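You operate a simulated robot arm through the tools that you are given. There is no shell and no other tool.

Carry out the task below with a simulated robot arm. There is one attempt and no reset: what you move stays moved.

TASK
Test both plugs on LEAD, purple first, and bin each as the screen says.
Fine: good in green, faulty in red; knob back to OFF.

It is judged by the outcome, as a careful person would: the job done as asked, and still so three seconds after it is handed in. It fails if anything else is knocked over, pushed out of place, dropped, spilled or broken.

THE ROBOT
A 5-joint arm with a two-finger parallel gripper, fixed in place. Base frame: the origin is at the foot of the arm, x ahead of it, y to its left, z up. Readings come in cm, degrees, newtons and seconds.
With the tool pointing down near the work surface it reaches from about 26 to 68 cm from the base axis. Its first joint turns from -66.0 to 66.0 degrees. The tool tilts only in the upright plane through the base axis and itself; it spins freely about its own axis. Payload 2.9 kg.
Tool frame: the origin (TCP) lies between the finger pads and is the grasp point; the fingertips stand 3 cm ahead of it; z points along the fingers, y is the line along which they close. Largest opening 11 cm; finger width 2, thickness 1; the body of the gripper, 4.8 by 11.2 cm, starts 5.5 cm behind the TCP.
Orientation is that of the tool frame in the base frame, as [roll, pitch, yaw] about the fixed x, y, z axes, in that order (R = Rz(yaw) Ry(pitch) Rx(roll)). With the fingers straight down and closing along the base's y, the tool's x points along the base's -x, its y along +y and its z along -z.

THE INTERFACE
- The arm moves only by the tool play_rows. Its argument "steps" is a list of rows, each a list of 7 numbers: the shift along the tool's x, y, z in cm, then the turn, a rotation vector about the tool's x, y, z in degrees, then the finger opening in cm, from 0 to 11. In form: [[tx, ty, tz, rx, ry, rz, grip], ...]. A call has 1 to 20 rows; each row is the pose to reach, as a shift and turn from the pose commanded when the call began, along the tool's axes at that moment. A row lasts 0.2 s, in which the tool goes at most 5 cm and 8.6 degrees; a call with a longer step from one row to the next is refused whole, and so is a gripper value outside its range. Where a pose cannot be reached the arm comes as near as it can. A force on the tool above 90 N (or 10 N above the force at the start of the call, whichever is more), or a blocked arm, ends the call early, and 0.2 s more pass. The fingers move at their own pace (about 10.8 cm/s each) and stop on an object; they squeeze with about 38 N. The grip force told is the motor's: it shows also when the fingers shut on nothing. Time passes only in rows, and 0.2 s behind the last, so rows that repeat a pose let the fingers close. It gives the time, the measured TCP pose, the force on the tool (base axes), the opening and the grip force at its end, in the units of the frame above (readings bear some noise), with the torque about the TCP (base axes, N m) and any sound that the robot's microphone picked up.
- Cameras (640 x 400 px; columns grow to the right, rows downward): "scene" is fixed at [3.01, -45.11, 59.9]; the picture's right is [0.81, -0.59, 0.00], its down [-0.37, -0.50, -0.78] and it looks along [0.46, 0.63, -0.62] (base axes); focal length 306 px, centre (320, 200). "wrist" rides on the gripper at [7.2, 1.7, -10.3] in the tool frame; the picture's right is [-0.23, 0.97, 0.00], its down [-0.76, -0.18, -0.62] and it looks along [-0.61, -0.14, 0.78] (tool axes); focal length 222 px, centre (320, 200).
- capture(camera): a new picture of that camera. It takes no simulated time.
- locate(camera, pixels): for up to 12 pixels [column, row] of the newest picture of that camera ("zoom" is the newest enlarged one), the place [x, y, z] in the base frame of the surface seen there, good to about 0.3 cm. It takes no simulated time.
- zoom(camera, box): a new picture of the part [left, top, right, bottom] of that camera's present view, enlarged. It takes no simulated time.
- close_job(): hands the job in; it is judged then, once.

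Open the gripper and draw the arm clear of the work before you hand the job in, unless the task says otherwise.

The tools are called after "Call:" as a command line: name --pt "numbers of a row" for each row, then --argument value for the rest, lists and objects as JSON in quotes. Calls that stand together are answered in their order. play_rows: Moves the arm, as the interface text tells. Its arguments: {"type":"object","properties":{"steps":{"type":"array","items":{"type":"array","items":{"type":"number"}}}},"required":["steps"]} The other tools are called the same way: capture (camera) takes a picture; locate (camera, pixels) gives the place of the surface under pixels of a picture; zoom (camera, box) takes an enlarged picture of a part of a camera's view; close_job () hands the job in.

At the start:

```text
time_s: 0.0
tool_pos: [44.22, 0.46, 37.99]
ee_rot: [-180.0, -0.1, 180.0]
contact_force: [0.0, 0.3, -1.0]
wrist_torque: [0.0, 0.01, 0.01]
width: 11.02
grasp_force: 0.1
```

scene: 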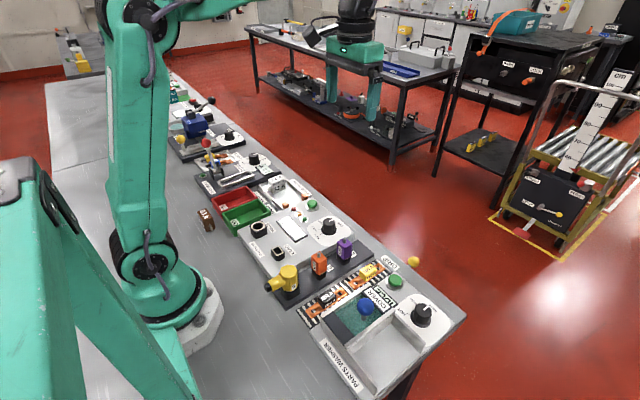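
wrist: 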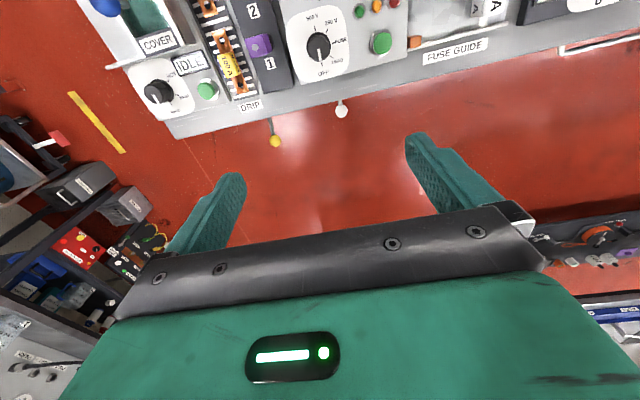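

I start by enlarging the part of the scene with the tester, plugs and bins (around pixels 180-460, 150-400).

Call:
zoom --camera "scene" --box '[190, 160, 400, 300]'

Call:
zoom --camera "scene" --box '[250, 230, 470, 400]'

Call:
zoom --camera "wrist" --box '[100, 0, 500, 150]'

Call:
zoom --camera "scene" --box '[150, 80, 330, 220]'

```text
2.86 times, centred on (295, 230) of scene
```

zoom: 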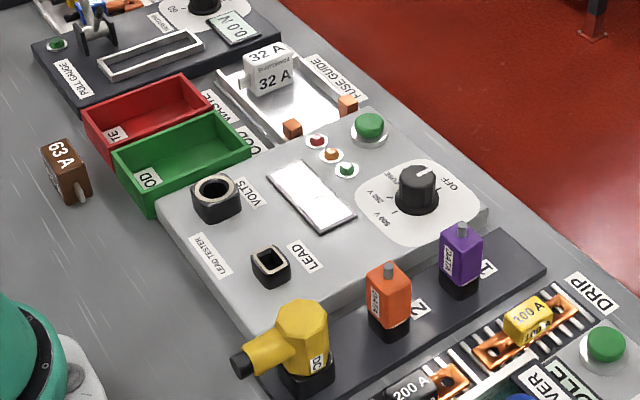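

```text
2.35 times, centred on (360, 315) of scene
```

zoom: 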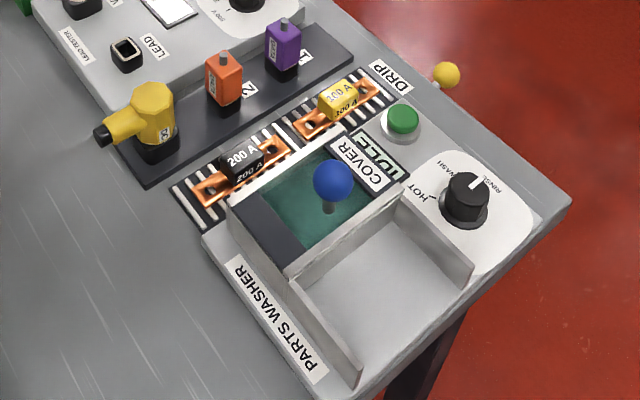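

```text
1.60 times, centred on (300, 75) of wrist
```

zoom: 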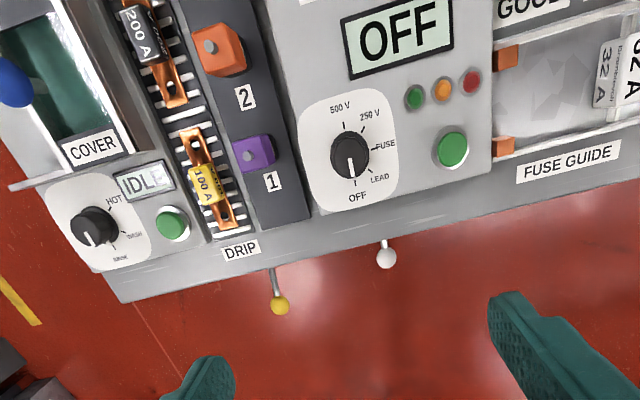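

```text
2.86 times, centred on (240, 150) of scene
```

zoom: 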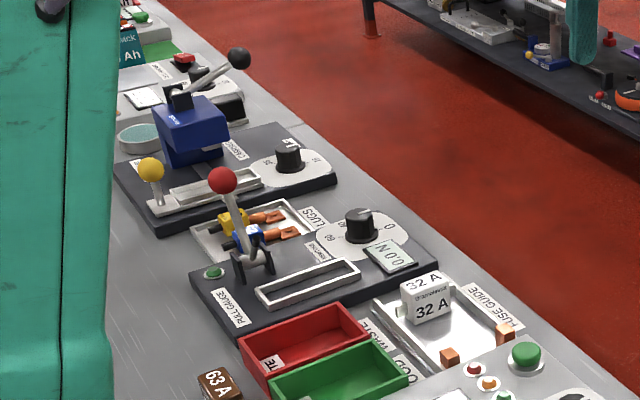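

The plugs (purple at ~(345,247), orange at ~(319,265)), the LEAD socket (~(278,251)) and the knob (~(328,226)) are visible. I locate these points to build a map.

Call:
zoom --camera "scene" --box '[230, 210, 390, 310]'

Call:
locate --camera "scene" --pixels '[[345, 240], [345, 247], [319, 256], [319, 265], [278, 248], [259, 227], [328, 219], [325, 205], [297, 224], [240, 215], [228, 196], [289, 283]]'

```text
4.00 times, centred on (310, 260) of scene
```

zoom: 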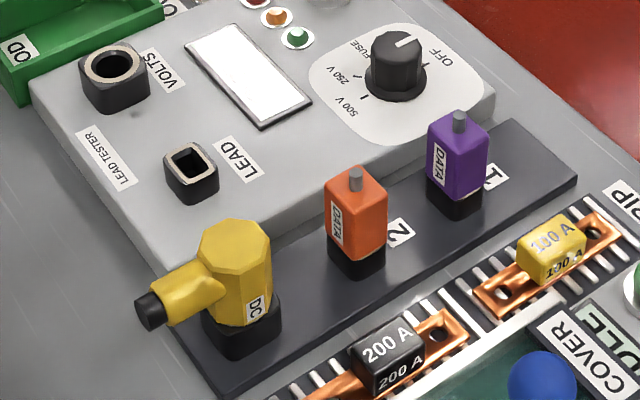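

```text
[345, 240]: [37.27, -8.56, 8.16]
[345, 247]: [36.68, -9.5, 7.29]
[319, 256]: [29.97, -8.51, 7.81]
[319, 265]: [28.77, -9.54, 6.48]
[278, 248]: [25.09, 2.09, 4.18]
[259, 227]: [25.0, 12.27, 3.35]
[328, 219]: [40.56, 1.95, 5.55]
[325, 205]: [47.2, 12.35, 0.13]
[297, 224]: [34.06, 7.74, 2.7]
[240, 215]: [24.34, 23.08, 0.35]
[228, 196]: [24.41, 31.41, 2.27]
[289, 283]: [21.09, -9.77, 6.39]
```

The plugs are labelled DATA; the yellow one is DC and not part of the job. I locate finer points on the enlarged picture.

Call:
locate --camera "zoom" --pixels '[[190, 148], [165, 170], [190, 182], [215, 165], [190, 162], [459, 115], [430, 125], [463, 138], [487, 128], [460, 185], [457, 205], [480, 205]]'

Call:
locate --camera "zoom" --pixels '[[355, 175], [326, 188], [358, 205], [385, 195], [357, 260], [398, 40], [375, 45], [422, 48], [398, 60], [398, 95], [450, 60], [350, 100]]'

```text
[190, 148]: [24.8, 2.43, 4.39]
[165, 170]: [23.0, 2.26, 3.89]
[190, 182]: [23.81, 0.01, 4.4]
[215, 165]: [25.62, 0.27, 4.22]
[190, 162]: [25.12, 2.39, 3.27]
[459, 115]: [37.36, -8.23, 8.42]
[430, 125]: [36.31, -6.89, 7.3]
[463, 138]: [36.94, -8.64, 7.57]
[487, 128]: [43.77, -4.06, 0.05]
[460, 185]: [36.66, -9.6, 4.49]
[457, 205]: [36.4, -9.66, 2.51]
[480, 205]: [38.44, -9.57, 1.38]
```

```text
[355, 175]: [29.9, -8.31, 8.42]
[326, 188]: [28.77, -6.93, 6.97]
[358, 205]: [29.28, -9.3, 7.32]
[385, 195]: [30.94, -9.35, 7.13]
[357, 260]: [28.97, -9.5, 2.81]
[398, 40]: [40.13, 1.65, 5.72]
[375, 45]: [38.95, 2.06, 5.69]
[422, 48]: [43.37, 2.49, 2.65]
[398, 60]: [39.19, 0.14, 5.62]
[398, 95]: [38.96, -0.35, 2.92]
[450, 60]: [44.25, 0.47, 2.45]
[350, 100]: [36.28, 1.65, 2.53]
```

Purple plug top is near (37.3, -8.3), orange near (29.9, -8.3), LEAD socket near (24.6, 1.2). I draw the arm back toward the base at height to get a top view with the wrist camera.

Call:
play_rows --pt "4 0 0 0 0 0 11" --pt "8 0 0 0 0 0 11" --pt "12 0 0 0 0 0 11" --pt "16 0 0 0 0 0 11" --pt "17 0 0 0 0 0 11" --pt "17 0 0 0 0 0 11"

Call:
capture --camera "wrist"

Call:
capture --camera "scene"

```text
time_s: 1.4
tool_pos: [27.22, 0.51, 37.93]
ee_rot: [180.0, 0.0, 180.0]
contact_force: [0.1, 0.0, -0.5]
wrist_torque: [0.0, -0.02, 0.0]
width: 10.98
grasp_force: 0.0
```

```text
taken
```

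wrist: 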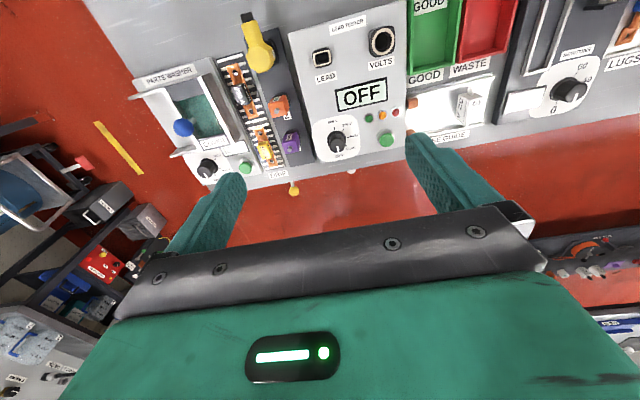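

```text
taken
```

scene: 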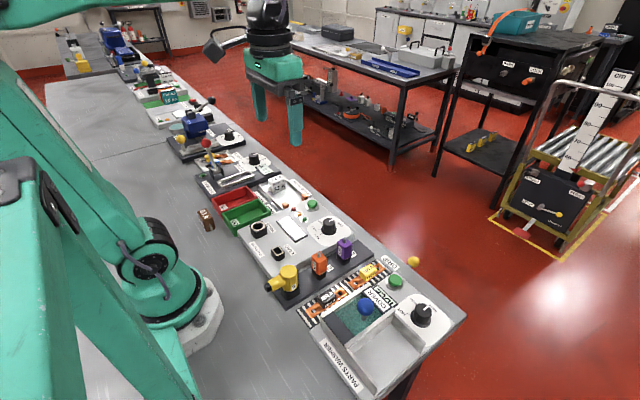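

The top view shows the full tester: LEAD socket ~(321,58), VOLTS socket ~(382,41), knob ~(337,141), green button ~(387,138), bins GOOD (green, ~(433,40)) and WASTE (red, ~(487,30)). I enlarge this to read details.

Call:
zoom --camera "wrist" --box '[220, 0, 420, 125]'

Call:
zoom --camera "wrist" --box '[380, 0, 540, 100]'

Call:
zoom --camera "wrist" --box '[240, 90, 420, 202]'

```text
3.20 times, centred on (320, 62) of wrist
```

zoom: 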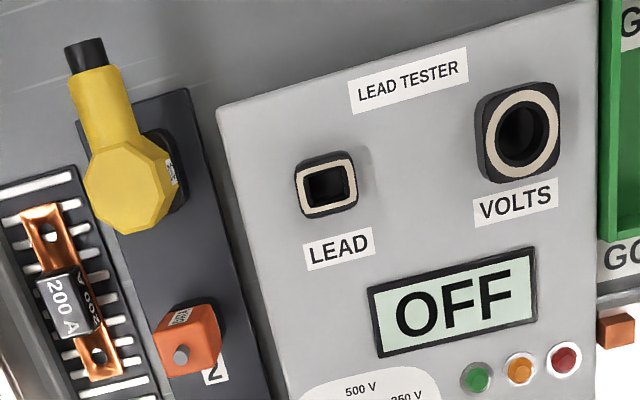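

```text
4.00 times, centred on (460, 50) of wrist
```

zoom: 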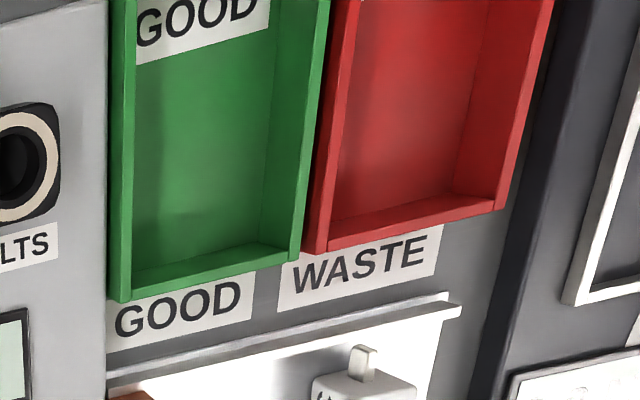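

```text
3.56 times, centred on (330, 146) of wrist
```

zoom: 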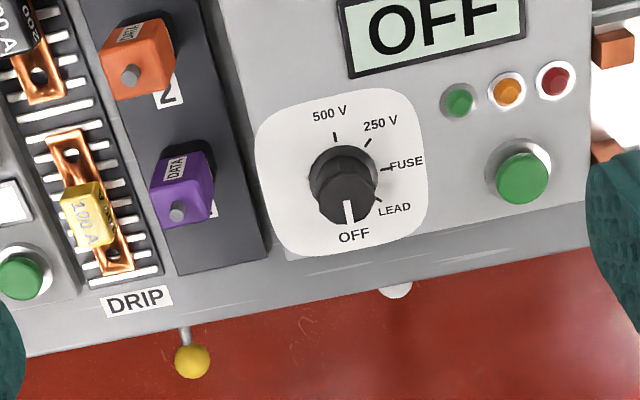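

I enlarge the LEAD socket from above to locate its rim and check the hole's shape.

Call:
zoom --camera "wrist" --box '[296, 38, 344, 68]'

Call:
locate --camera "zoom" --pixels '[[275, 160], [420, 150], [425, 330], [275, 345], [350, 165], [350, 335], [280, 250], [425, 240], [350, 250], [500, 100], [150, 300], [300, 200]]'

```text
13.33 times, centred on (320, 53) of wrist
```

zoom: 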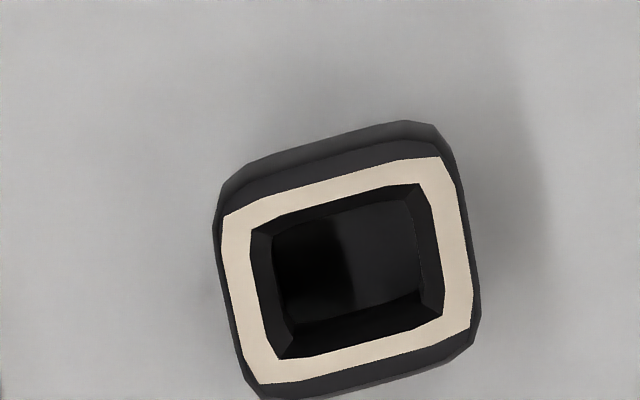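

```text
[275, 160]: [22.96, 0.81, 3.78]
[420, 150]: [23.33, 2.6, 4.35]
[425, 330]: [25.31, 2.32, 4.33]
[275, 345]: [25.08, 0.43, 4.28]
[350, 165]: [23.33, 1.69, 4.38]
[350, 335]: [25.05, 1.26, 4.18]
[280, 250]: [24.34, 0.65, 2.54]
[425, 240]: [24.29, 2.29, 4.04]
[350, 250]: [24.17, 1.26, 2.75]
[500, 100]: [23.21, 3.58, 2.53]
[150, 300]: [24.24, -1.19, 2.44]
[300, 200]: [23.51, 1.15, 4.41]
```

I locate the rim's outer and inner corners to find the socket's exact centre and orientation.

Call:
locate --camera "zoom" --pixels '[[226, 218], [437, 161], [467, 318], [264, 378], [248, 228], [424, 180], [448, 318], [274, 362], [236, 300], [456, 240], [340, 190], [360, 350]]'

Call:
zoom --camera "wrist" --box '[262, 86, 310, 116]'

```text
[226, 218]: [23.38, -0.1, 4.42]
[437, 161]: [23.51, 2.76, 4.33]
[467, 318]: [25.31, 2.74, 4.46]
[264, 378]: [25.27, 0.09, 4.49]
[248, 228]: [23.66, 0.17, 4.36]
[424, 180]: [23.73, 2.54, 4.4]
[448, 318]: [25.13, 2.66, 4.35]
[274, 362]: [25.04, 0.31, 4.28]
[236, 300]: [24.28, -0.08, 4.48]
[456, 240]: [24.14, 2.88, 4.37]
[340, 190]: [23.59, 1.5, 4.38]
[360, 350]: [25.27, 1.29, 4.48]
```

```text
13.33 times, centred on (286, 101) of wrist
```

zoom: 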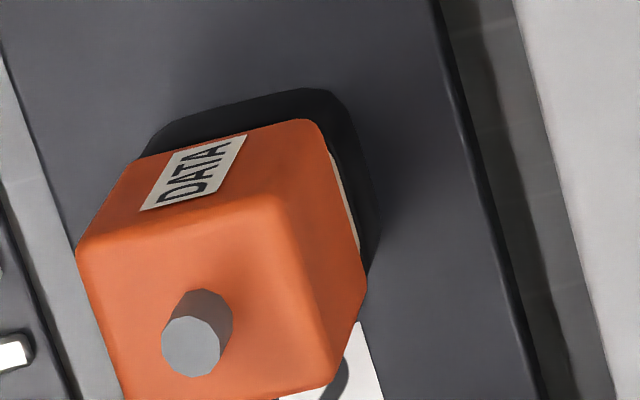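

The LEAD hole is rectangular (long side along y) centred near (24.35, 1.35), rim at z≈4.4; the plugs sit with the same orientation. Before gripping anything I check that the arm can reach straight down above that socket, with fingers part-closed and well above the rim.

Call:
play_rows --pt "0.6 0.2 4.5 0 0 0 8" --pt "1.2 0.4 9 0 0 0 6" --pt "1.8 0.6 13.5 0 0 0 6" --pt "2.4 0.8 18 0 0 0 6" --pt "2.87 0.84 22 0 0 0 6" --pt "2.87 0.84 26 0 0 0 6" --pt "2.87 0.84 28.5 0 0 0 6" --pt "2.87 0.84 28.5 0 0 0 6"

Call:
capture --camera "wrist"

Call:
capture --camera "scene"

```text
time_s: 3.2
tool_pos: [24.22, 1.55, 9.46]
ee_rot: [-180.0, 0.0, -180.0]
contact_force: [-0.1, 0.3, -0.5]
wrist_torque: [0.03, 0.0, 0.0]
width: 6.0
grasp_force: 0.0
```

```text
taken
```

wrist: 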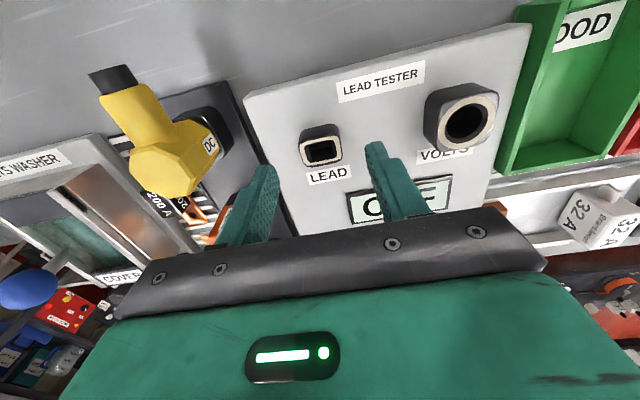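

```text
taken
```

scene: 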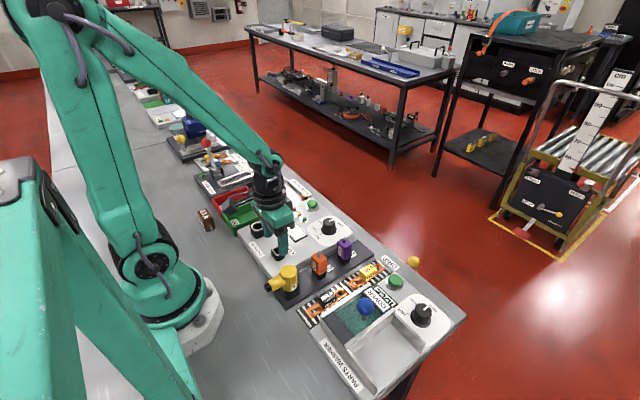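

The arm reaches straight down here. From this closer view I enlarge the socket (~(321,150)) and refine its centre.

Call:
zoom --camera "wrist" --box '[280, 115, 360, 165]'

Call:
locate --camera "zoom" --pixels '[[170, 290], [170, 200], [450, 200], [480, 390], [200, 390], [320, 260], [320, 340], [180, 250], [470, 300], [320, 210], [320, 390], [600, 300]]'

```text
8.00 times, centred on (320, 140) of wrist
```

zoom: 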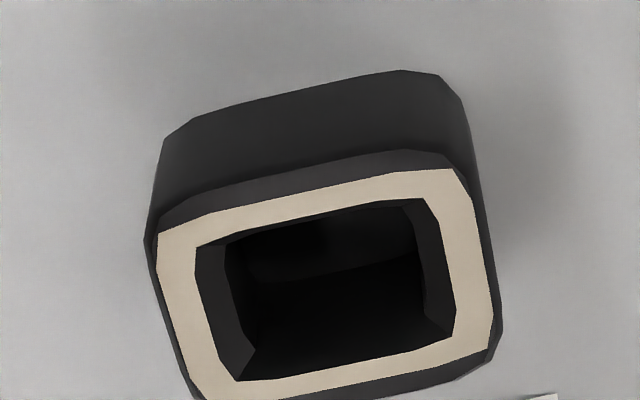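

```text
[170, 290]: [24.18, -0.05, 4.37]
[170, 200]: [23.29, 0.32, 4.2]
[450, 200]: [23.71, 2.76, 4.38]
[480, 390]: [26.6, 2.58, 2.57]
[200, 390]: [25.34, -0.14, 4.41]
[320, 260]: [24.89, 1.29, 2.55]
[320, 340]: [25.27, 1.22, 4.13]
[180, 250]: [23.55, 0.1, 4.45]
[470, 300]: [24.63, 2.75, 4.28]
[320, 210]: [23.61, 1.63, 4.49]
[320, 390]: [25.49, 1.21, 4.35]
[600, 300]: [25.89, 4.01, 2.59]
```

Socket centre is about (24.4, 1.4), rim z≈4.4. Now I lift and move over the purple plug at about (37.35, -8.25), staying at TCP z≈15 to look at it.

Call:
play_rows --pt "0 0 -4.5 0 0 0 6" --pt "-3.2 -2.4 -5.5 0 0 0 6" --pt "-6.5 -4.8 -5.5 0 0 0 6" --pt "-9.8 -7.2 -5.5 0 0 0 6" --pt "-13 -9.6 -5.5 0 0 0 6" --pt "-13 -9.6 -5.5 0 0 0 6" --pt "-13 -9.6 -5.5 0 0 0 6"

Call:
capture --camera "wrist"

Call:
zoom --camera "wrist" --box '[240, 100, 400, 200]'

```text
time_s: 4.8
tool_pos: [37.3, -8.48, 15.24]
ee_rot: [179.9, 0.0, -180.0]
contact_force: [0.9, -0.4, -0.4]
wrist_torque: [-0.03, 0.01, -0.02]
width: 5.99
grasp_force: 0.1
```

```text
taken
```

wrist: 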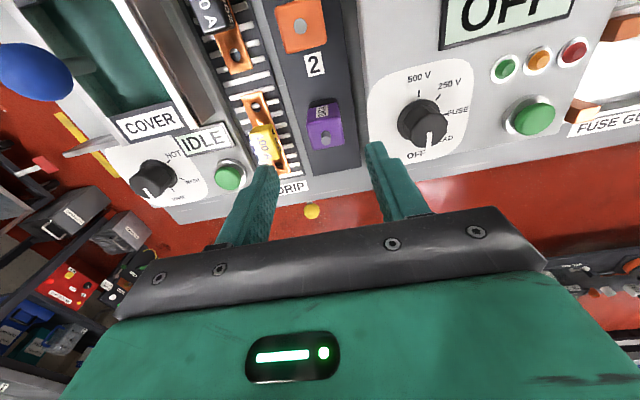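

```text
4.00 times, centred on (320, 150) of wrist
```

zoom: 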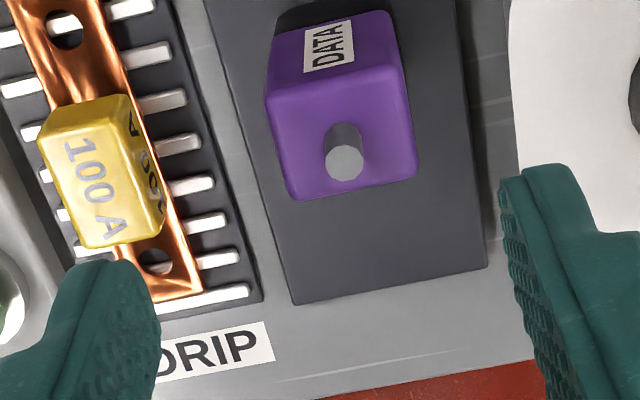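

The purple plug is seen between the fingers at ~(326,135). I locate its top-face corners and pin in the enlarged picture.

Call:
locate --camera "zoom" --pixels '[[275, 95], [400, 74], [411, 172], [295, 194], [345, 160], [340, 80], [350, 182], [283, 140], [405, 120], [335, 25], [300, 110], [390, 110]]'

Call:
locate --camera "zoom" --pixels '[[280, 30], [385, 15], [272, 70], [399, 60], [440, 120], [250, 120], [310, 20], [370, 20], [345, 150], [345, 170], [335, 160], [355, 160]]'

```text
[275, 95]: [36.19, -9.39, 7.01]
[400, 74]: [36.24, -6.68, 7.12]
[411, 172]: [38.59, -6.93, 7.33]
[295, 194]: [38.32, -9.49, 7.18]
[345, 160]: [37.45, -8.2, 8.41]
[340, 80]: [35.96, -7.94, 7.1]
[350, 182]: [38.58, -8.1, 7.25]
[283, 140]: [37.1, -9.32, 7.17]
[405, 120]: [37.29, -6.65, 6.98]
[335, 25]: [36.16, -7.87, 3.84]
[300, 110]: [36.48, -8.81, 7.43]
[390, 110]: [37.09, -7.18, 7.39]
```

```text
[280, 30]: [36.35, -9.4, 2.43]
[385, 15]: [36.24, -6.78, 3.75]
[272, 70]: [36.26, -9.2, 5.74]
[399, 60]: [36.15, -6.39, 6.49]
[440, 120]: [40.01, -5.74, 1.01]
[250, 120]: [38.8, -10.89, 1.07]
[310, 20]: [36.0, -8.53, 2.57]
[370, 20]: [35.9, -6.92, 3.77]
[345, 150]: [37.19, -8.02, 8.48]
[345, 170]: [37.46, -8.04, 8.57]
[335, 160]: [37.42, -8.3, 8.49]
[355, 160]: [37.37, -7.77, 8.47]
```

Plug centre by these points is about (37.37, -8.07), top z≈7.25. To find how noisy the pose reading is, I hold still for one row and read again.

Call:
play_rows --pt "0 0 0 0 0 0 6"

Call:
play_rows --pt "0 0 0 0 0 0 6"

Call:
play_rows --pt "0 0 0 0 0 0 6"

```text
time_s: 5.2
tool_pos: [37.43, -8.52, 15.15]
ee_rot: [-180.0, 0.0, 180.0]
contact_force: [0.4, -0.6, -0.3]
wrist_torque: [-0.05, -0.01, -0.02]
width: 5.99
grasp_force: 0.0
```

```text
time_s: 5.6
tool_pos: [37.46, -8.38, 15.1]
ee_rot: [180.0, 0.0, -180.0]
contact_force: [1.3, -0.2, 0.2]
wrist_torque: [-0.01, 0.02, -0.01]
width: 5.99
grasp_force: 0.0
```

```text
time_s: 6.0
tool_pos: [37.45, -8.48, 15.24]
ee_rot: [-179.9, 0.0, 180.0]
contact_force: [0.1, 0.8, 0.7]
wrist_torque: [0.02, 0.0, -0.02]
width: 6.0
grasp_force: 0.0
```

The true pose averages (37.41, -8.46, 15.18), so the pin (pixel (326,140)) lies about 0.45 cm to +y of the tool axis. I shift +0.45 in y and descend to TCP z≈10.6, then look again.

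Call:
play_rows --pt "0 0.45 2 0 0 0 6" --pt "0 0.45 4.6 0 0 0 6" --pt "0 0.45 4.6 0 0 0 6"

Call:
capture --camera "wrist"

Call:
zoom --camera "wrist" --box '[240, 120, 400, 220]'

```text
time_s: 6.8
tool_pos: [37.36, -7.8, 10.5]
ee_rot: [-179.9, -0.1, -180.0]
contact_force: [-0.3, -0.5, 0.4]
wrist_torque: [-0.02, 0.01, 0.01]
width: 6.0
grasp_force: 0.1
```

```text
taken
```

wrist: 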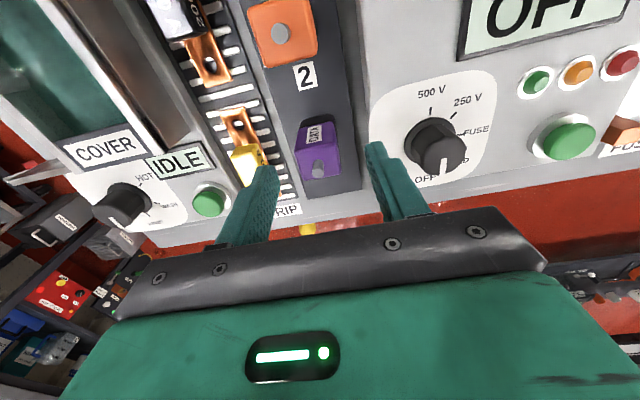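

```text
4.00 times, centred on (320, 170) of wrist
```

zoom: 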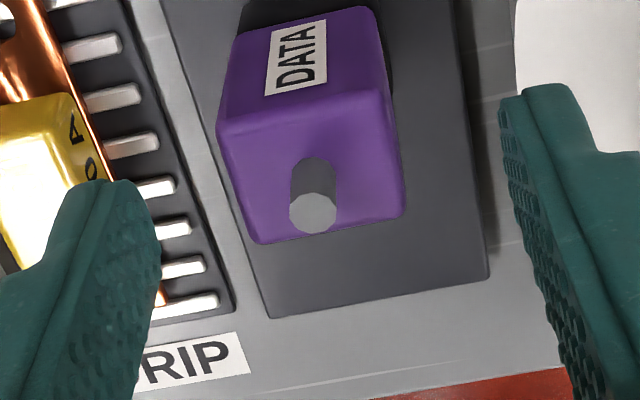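

The pin top is at (318,173), about 0.15 cm off the axis. The left finger is near the yellow 100 A fuse, so I check where that fuse lies before descending.

Call:
locate --camera "zoom" --pixels '[[60, 110], [95, 165], [60, 180], [20, 120], [150, 210], [313, 212], [250, 235], [400, 210], [385, 95], [225, 115], [470, 260], [180, 220]]'

Call:
zoom --camera "scene" --box '[290, 210, 410, 285]'

```text
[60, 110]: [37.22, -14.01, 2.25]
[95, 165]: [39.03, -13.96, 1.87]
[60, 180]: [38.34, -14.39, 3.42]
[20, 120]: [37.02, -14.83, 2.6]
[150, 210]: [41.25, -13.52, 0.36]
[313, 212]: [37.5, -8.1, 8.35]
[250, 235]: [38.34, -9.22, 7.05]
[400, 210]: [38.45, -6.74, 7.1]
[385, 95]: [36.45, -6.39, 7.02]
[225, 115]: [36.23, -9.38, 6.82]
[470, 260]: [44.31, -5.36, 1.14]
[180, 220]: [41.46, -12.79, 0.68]
```

```text
5.33 times, centred on (350, 248) of scene
```

zoom: 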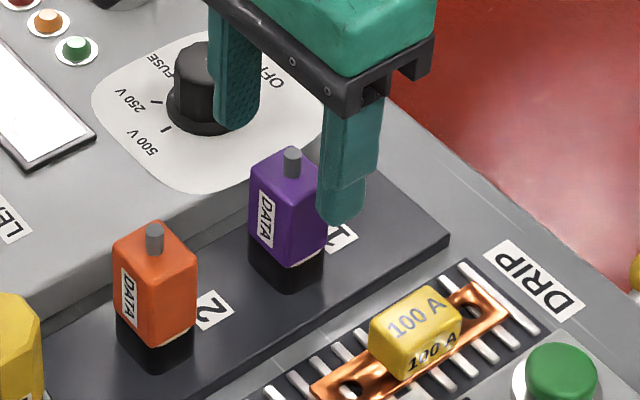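

The fuse (y ≤ -13.9, z ≤ 3.5) is clear of the finger. I check the height of the plug/holder boundary (~(290,262) in this enlarged picture) before choosing the grip height.

Call:
locate --camera "zoom" --pixels '[[283, 258], [283, 265], [305, 262], [305, 250], [275, 275], [260, 235], [310, 180], [292, 152], [150, 345], [182, 338], [150, 332], [285, 290]]'

```text
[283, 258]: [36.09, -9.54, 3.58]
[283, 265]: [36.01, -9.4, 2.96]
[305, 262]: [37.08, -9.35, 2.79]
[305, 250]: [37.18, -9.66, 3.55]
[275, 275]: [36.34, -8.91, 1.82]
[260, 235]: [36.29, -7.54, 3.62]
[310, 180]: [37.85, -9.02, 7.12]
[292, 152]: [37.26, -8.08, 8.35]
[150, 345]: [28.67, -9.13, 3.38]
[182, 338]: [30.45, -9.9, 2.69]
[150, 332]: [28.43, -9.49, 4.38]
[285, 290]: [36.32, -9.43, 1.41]
```

Holder top is at z≈2.95. I correct by -0.15 in y and +0.08 in x, narrow the fingers to 5 and descend to TCP z≈6.4 (tips ≈3.4).

Call:
play_rows --pt "-0.08 -0.15 0 0 0 0 5" --pt "-0.08 -0.15 1.5 0 0 0 5" --pt "-0.08 -0.15 3 0 0 0 5" --pt "-0.08 -0.15 4.15 0 0 0 5" --pt "-0.08 -0.15 4.15 0 0 0 5"

Call:
zoom --camera "wrist" --box '[240, 120, 400, 220]'

Call:
zoom --camera "scene" --box '[290, 210, 410, 285]'

```text
time_s: 8.0
tool_pos: [37.42, -7.92, 6.16]
ee_rot: [180.0, 0.0, -180.0]
contact_force: [-1.1, 0.0, 0.4]
wrist_torque: [0.01, -0.02, 0.01]
width: 5.01
grasp_force: 0.1
```

```text
4.00 times, centred on (320, 170) of wrist
```

zoom: 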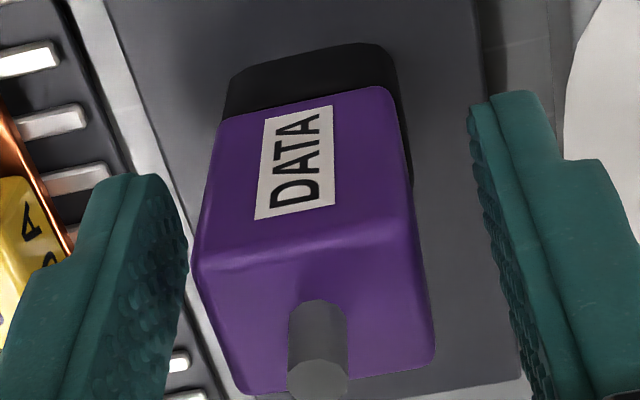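

```text
5.33 times, centred on (350, 248) of scene
```

zoom: 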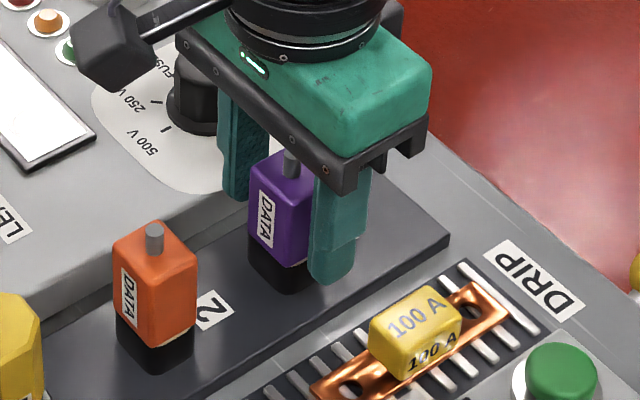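

The fingers straddle the plug, with the plug about 0.1 cm nearer the left finger. I nudge -0.1 in y, raise 0.15, and close.

Call:
play_rows --pt "0 -0.1 -0.15 0 0 0 5" --pt "0 -0.1 -0.15 0 0 0 3.6" --pt "0 -0.1 -0.15 0 0 0 2.6" --pt "0 -0.1 -0.15 0 0 0 1.5" --pt "0 -0.1 -0.15 0 0 0 1.5"

Call:
zoom --camera "wrist" --box '[240, 120, 400, 220]'

```text
time_s: 9.2
tool_pos: [37.42, -8.1, 6.4]
ee_rot: [180.0, 0.0, -179.9]
contact_force: [-0.5, 2.1, 0.8]
wrist_torque: [0.05, 0.05, 0.03]
width: 2.91
grasp_force: 38.4
```

```text
4.00 times, centred on (320, 170) of wrist
```

zoom: 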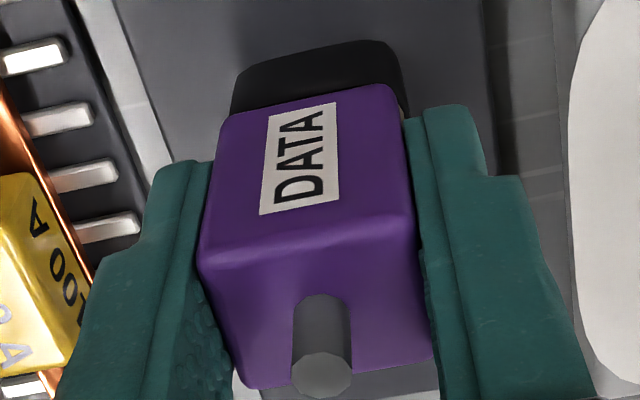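

The plug is gripped (38 N, width 2.91) with little side force. I lift straight up about 8 cm.

Call:
play_rows --pt "0 0 -0.7 0 0 0 1.5" --pt "0 0 -1.5 0 0 0 1.5" --pt "0 0 -3 0 0 0 1.5" --pt "0 0 -5 0 0 0 1.5" --pt "0 0 -8 0 0 0 1.5" --pt "0 0 -8 0 0 0 1.5"

Call:
zoom --camera "scene" --box '[260, 160, 420, 285]'

Call:
capture --camera "wrist"

```text
time_s: 10.6
tool_pos: [37.41, -8.18, 14.23]
ee_rot: [-180.0, 0.1, -180.0]
contact_force: [0.4, -0.3, -0.9]
wrist_torque: [0.02, 0.0, -0.01]
width: 2.91
grasp_force: 37.9
```

```text
3.20 times, centred on (340, 222) of scene
```

zoom: 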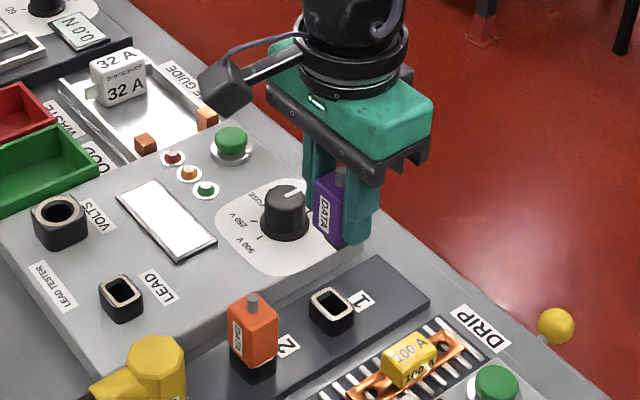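

```text
taken
```

wrist: 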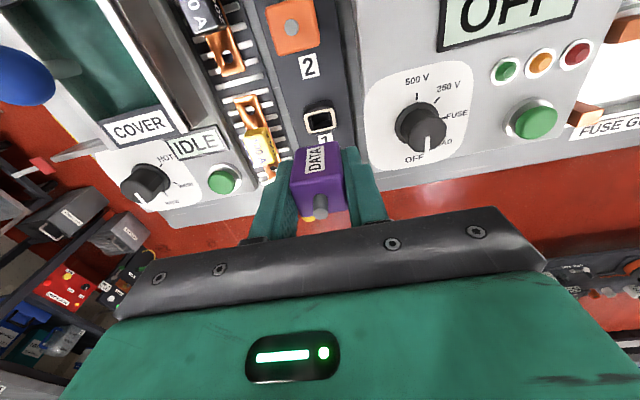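

The plug is out and the empty holder 1 shows the same rim as the LEAD socket. Since the tool is straight above holder 1 now, its rim's pixel position is my alignment reference; I enlarge it.

Call:
zoom --camera "wrist" --box '[288, 98, 352, 138]'

Call:
play_rows --pt "0 0 0 0 0 0 1.5"

Call:
play_rows --pt "0 0 0 0 0 0 1.5"

Call:
zoom --camera "wrist" --box '[288, 98, 352, 138]'

```text
10.00 times, centred on (320, 118) of wrist
```

zoom: 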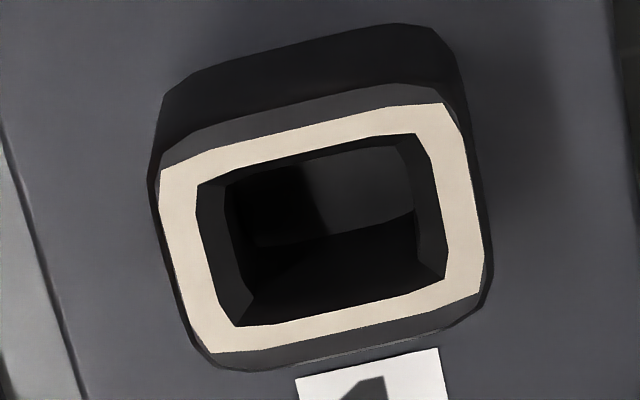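

```text
time_s: 11.0
tool_pos: [37.51, -8.07, 14.41]
ee_rot: [-180.0, 0.0, -179.9]
contact_force: [0.2, -0.5, -0.3]
wrist_torque: [0.0, 0.01, -0.02]
width: 2.91
grasp_force: 38.0
```

```text
time_s: 11.4
tool_pos: [37.48, -7.9, 14.24]
ee_rot: [180.0, 0.0, 179.9]
contact_force: [-0.1, -0.4, 0.4]
wrist_torque: [0.01, -0.02, -0.04]
width: 2.92
grasp_force: 38.0
```

```text
10.00 times, centred on (320, 118) of wrist
```

zoom: 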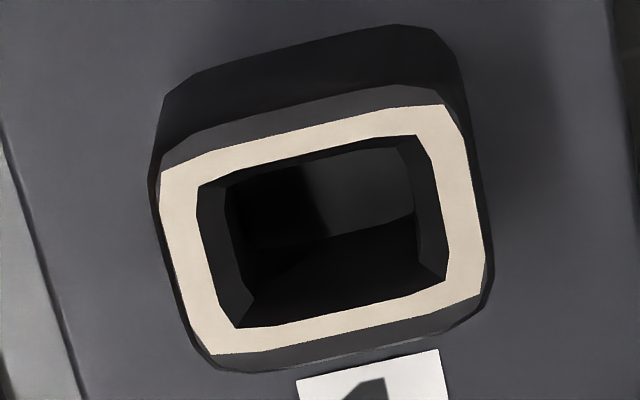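

The arm is steady and the reference matches the geometry: on-axis rim centre at pixel (320.4, 121.1) for 11.3 cm distance. I now carry the plug over the LEAD socket, raised by the 1.45 cm rim difference.

Call:
play_rows --pt "0 0 -1.45 0 0 0 1.5" --pt "3.2 2.3 -1.45 0 0 0 1.5" --pt "6.4 4.6 -1.45 0 0 0 1.5" --pt "9.6 7 -1.45 0 0 0 1.5" --pt "12 8.7 -1.45 0 0 0 1.5" --pt "13.05 9.47 -1.45 0 0 0 1.5" --pt "13.05 9.47 -1.45 0 0 0 1.5" --pt "13.05 9.47 -1.45 0 0 0 1.5"

Call:
capture --camera "wrist"

Call:
zoom --camera "wrist" --box '[288, 98, 352, 138]'

Call:
play_rows --pt "0 0 0 0 0 0 1.5"

Call:
play_rows --pt "0 0 0 0 0 0 1.5"

```text
time_s: 13.2
tool_pos: [24.19, 1.48, 15.89]
ee_rot: [180.0, 0.0, -180.0]
contact_force: [0.5, 0.7, -1.0]
wrist_torque: [0.02, 0.0, 0.0]
width: 2.89
grasp_force: 38.0
```

```text
taken
```

wrist: 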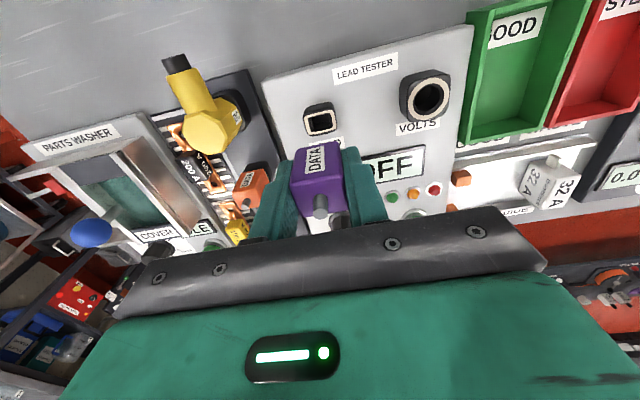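

```text
10.00 times, centred on (320, 118) of wrist
```

zoom: 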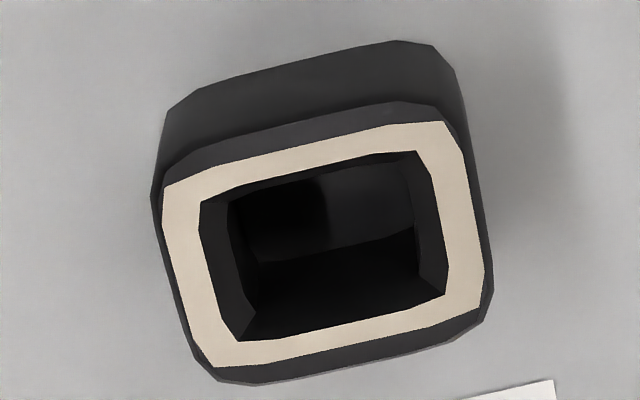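

```text
time_s: 13.6
tool_pos: [24.29, 1.55, 15.85]
ee_rot: [-180.0, 0.0, -180.0]
contact_force: [0.2, -0.2, -0.7]
wrist_torque: [0.01, 0.01, -0.06]
width: 2.93
grasp_force: 38.1
```

```text
time_s: 14.0
tool_pos: [24.32, 1.38, 15.86]
ee_rot: [-180.0, 0.0, -180.0]
contact_force: [0.3, -0.2, 0.1]
wrist_torque: [0.01, -0.03, 0.01]
width: 2.92
grasp_force: 37.9
```

The socket rim is at (320.5, 122.7) versus the reference 120.6 for this height, i.e. ~0.19 cm further in +x. I correct that and check again.

Call:
play_rows --pt "-0.18 -0.02 0 0 0 0 1.5" --pt "-0.18 -0.02 0 0 0 0 1.5" --pt "-0.18 -0.02 0 0 0 0 1.5"

Call:
zoom --camera "wrist" --box '[288, 98, 352, 138]'

Call:
zoom --camera "scene" --box '[220, 180, 340, 275]'

```text
time_s: 14.8
tool_pos: [24.35, 1.5, 15.94]
ee_rot: [180.0, 0.1, -180.0]
contact_force: [0.2, 0.0, -0.2]
wrist_torque: [0.0, 0.02, 0.01]
width: 2.93
grasp_force: 37.9
```

```text
10.00 times, centred on (320, 118) of wrist
```

zoom: 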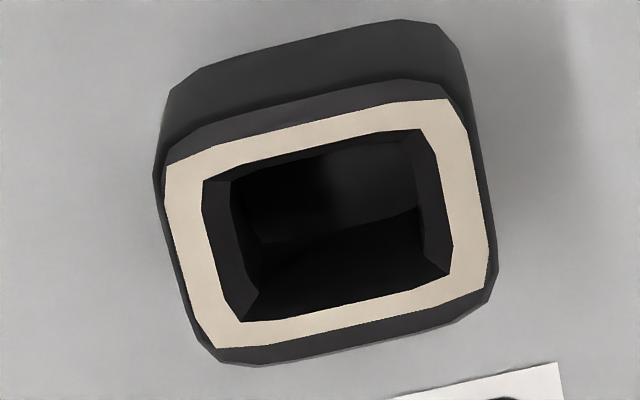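

```text
4.21 times, centred on (280, 228) of scene
```

zoom: 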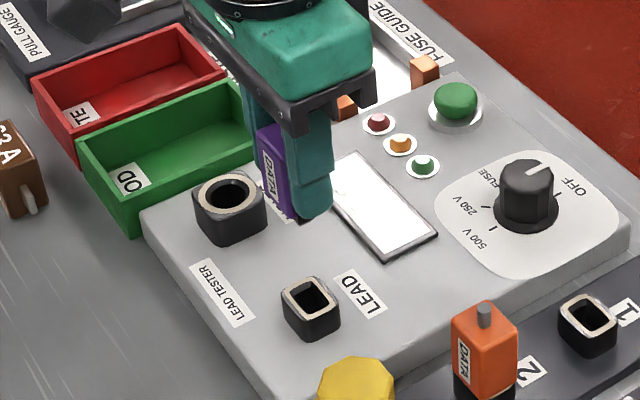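

Now aligned to within ~0.05 cm. I apply +0.05 in y and descend to TCP z≈10.6, leaving the plug tip above the rim, and check.

Call:
play_rows --pt "0 0.05 1.5 0 0 0 1.5" --pt "0 0.05 3 0 0 0 1.5" --pt "0 0.05 4.5 0 0 0 1.5" --pt "0 0.05 5.3 0 0 0 1.5" --pt "0 0.05 5.3 0 0 0 1.5"

Call:
zoom --camera "wrist" --box '[256, 110, 384, 190]'

Call:
zoom --camera "scene" --box '[240, 210, 320, 260]'

```text
time_s: 16.0
tool_pos: [24.58, 1.31, 10.27]
ee_rot: [180.0, 0.0, 180.0]
contact_force: [0.0, 0.1, 0.0]
wrist_torque: [0.0, 0.01, 0.0]
width: 2.92
grasp_force: 37.8
```

```text
5.00 times, centred on (320, 150) of wrist
```

zoom: 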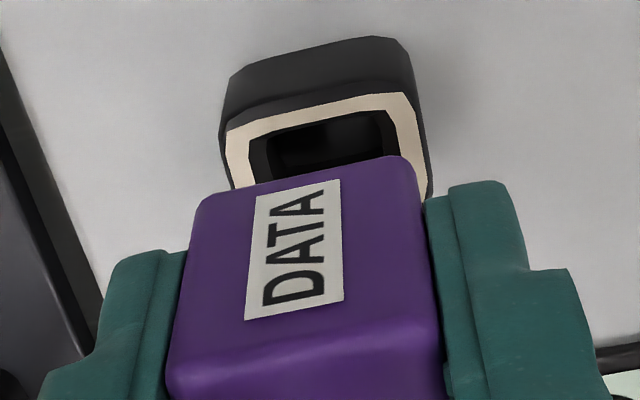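

```text
8.00 times, centred on (280, 235) of scene
```

zoom: 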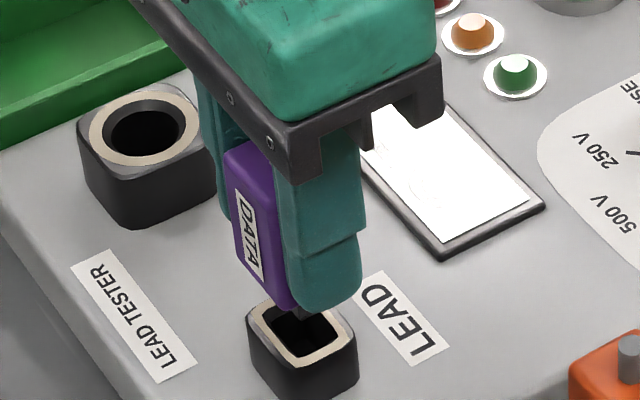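

The wrist view (rim corners at (226,128) and (400,92) in the enlargement) and the reading (24.58, 1.31) both say I drifted about 0.15 cm in +x and -y. I correct and read again before going in.

Call:
play_rows --pt "0.14 0.14 0 0 0 0 1.5" --pt "0.14 0.14 0 0 0 0 1.5"

Call:
zoom --camera "wrist" --box '[256, 110, 384, 190]'

Call:
play_rows --pt "0 0 0 0 0 0 1.5"

Call:
play_rows --pt "0 0 0 0 0 0 1.5"

Call:
zoom --camera "scene" --box '[260, 230, 300, 255]'

```text
time_s: 16.6
tool_pos: [24.26, 1.63, 10.45]
ee_rot: [180.0, 0.0, 179.9]
contact_force: [-1.1, -0.1, -0.3]
wrist_torque: [-0.04, 0.0, 0.03]
width: 2.88
grasp_force: 38.2
```

```text
5.00 times, centred on (320, 150) of wrist
```

zoom: 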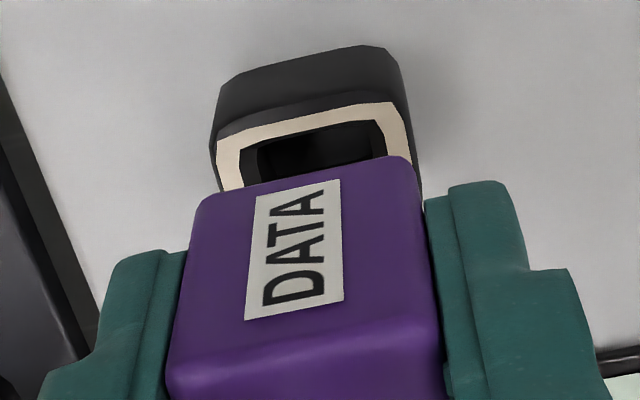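

```text
time_s: 17.0
tool_pos: [24.35, 1.55, 10.43]
ee_rot: [-180.0, 0.0, -180.0]
contact_force: [-0.6, 0.2, -1.1]
wrist_torque: [-0.02, 0.02, -0.01]
width: 2.91
grasp_force: 37.6
```

```text
time_s: 17.4
tool_pos: [24.44, 1.59, 10.5]
ee_rot: [180.0, 0.0, 180.0]
contact_force: [-0.6, 0.2, -0.8]
wrist_torque: [0.01, -0.03, -0.03]
width: 2.91
grasp_force: 38.1
```

```text
16.00 times, centred on (280, 242) of scene
```

zoom: 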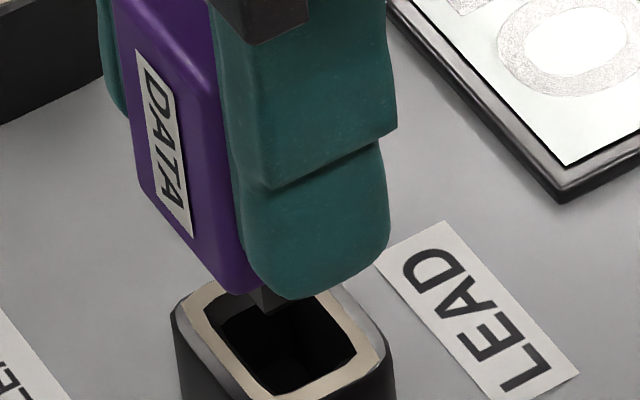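

Rim centre now estimates to (319,172) in the enlargement versus 321,171 wanted: aligned. I descend 1.3 cm in small rows and watch the force.

Call:
play_rows --pt "0 0 0.3 0 0 0 1.5" --pt "0 0 0.6 0 0 0 1.5" --pt "0 0 0.9 0 0 0 1.5" --pt "0 0 1.1 0 0 0 1.5" --pt "0 0 1.3 0 0 0 1.5"

Call:
zoom --camera "scene" --box '[260, 230, 300, 255]'

Call:
zoom --camera "wrist" --box '[256, 110, 384, 190]'

```text
time_s: 18.6
tool_pos: [24.46, 1.63, 9.32]
ee_rot: [-179.9, 0.0, -180.0]
contact_force: [-0.7, -0.6, -0.3]
wrist_torque: [0.0, -0.01, 0.0]
width: 2.9
grasp_force: 38.2
```

```text
16.00 times, centred on (280, 242) of scene
```

zoom: 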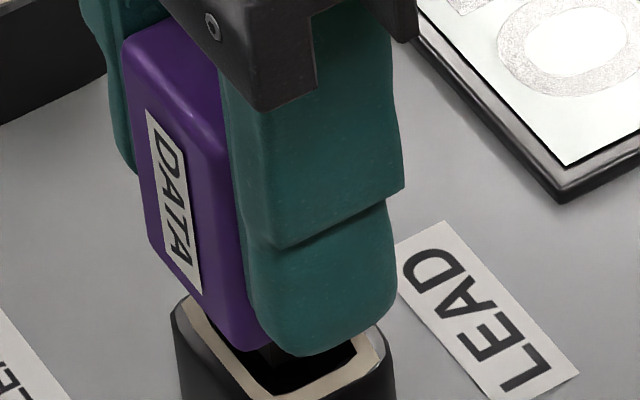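

```text
5.00 times, centred on (320, 150) of wrist
```

zoom: 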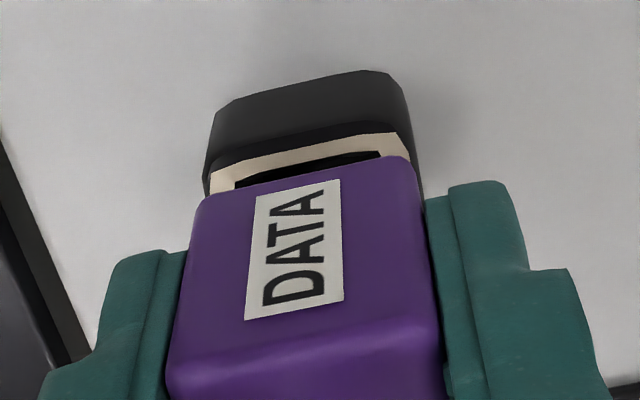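

Still free of contact and aligned (rim centre ~(318,205) vs 321,206). I continue down 0.8 cm.

Call:
play_rows --pt "0 -0.04 0.2 0 0 0 1.5" --pt "0 -0.04 0.4 0 0 0 1.5" --pt "0 -0.04 0.6 0 0 0 1.5" --pt "0 -0.04 0.8 0 0 0 1.5"

Call:
zoom --camera "scene" --box '[260, 230, 300, 255]'

Call:
zoom --camera "wrist" --box '[256, 110, 384, 190]'

```text
time_s: 19.6
tool_pos: [24.39, 1.45, 8.49]
ee_rot: [179.9, 0.0, 179.9]
contact_force: [0.0, -0.1, -0.7]
wrist_torque: [0.0, 0.0, 0.01]
width: 2.91
grasp_force: 38.1
```

```text
16.00 times, centred on (280, 242) of scene
```

zoom: 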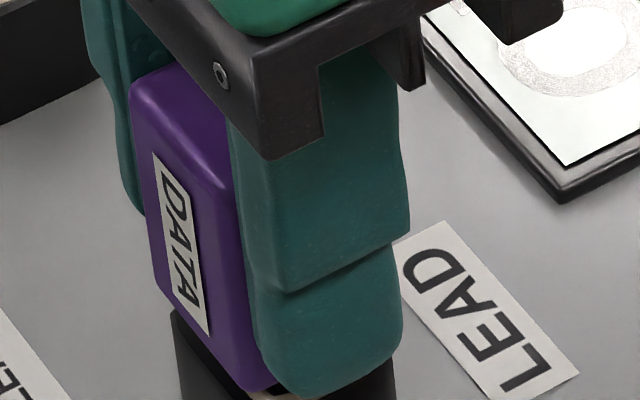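

```text
5.00 times, centred on (320, 150) of wrist
```

zoom: 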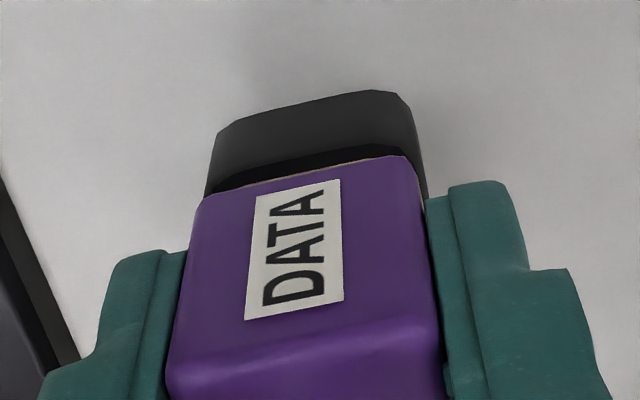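

No contact force at z≈8.45, so the blade is going into the hole freely. I lower the last ~0.6 cm in small rows.

Call:
play_rows --pt "0 0 0.15 0 0 0 1.5" --pt "0 0 0.3 0 0 0 1.5" --pt "0 0 0.45 0 0 0 1.5" --pt "0 0 0.55 0 0 0 1.5"

Call:
zoom --camera "scene" --box '[250, 225, 314, 265]'

Call:
zoom --camera "wrist" --box '[240, 120, 400, 220]'

```text
time_s: 20.6
tool_pos: [24.39, 1.42, 7.92]
ee_rot: [-179.9, 0.1, 180.0]
contact_force: [0.7, -3.8, -0.8]
wrist_torque: [-0.15, -0.02, 0.02]
width: 2.89
grasp_force: 37.6
```

```text
10.00 times, centred on (282, 245) of scene
```

zoom: 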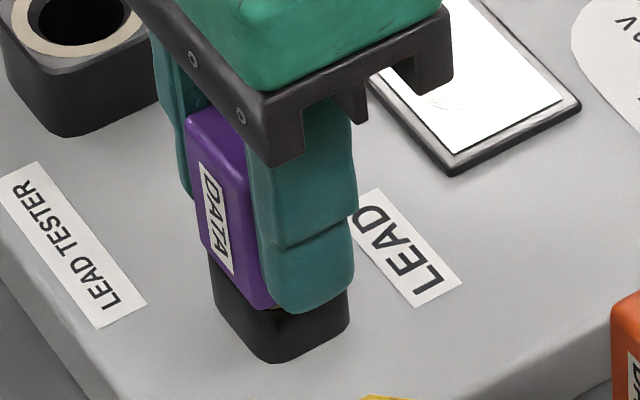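

```text
4.00 times, centred on (320, 170) of wrist
```

zoom: 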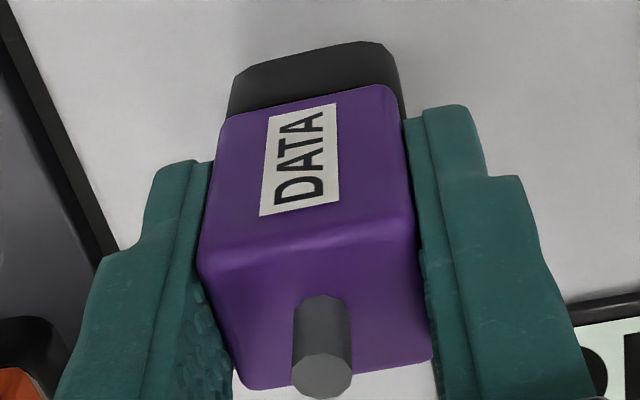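

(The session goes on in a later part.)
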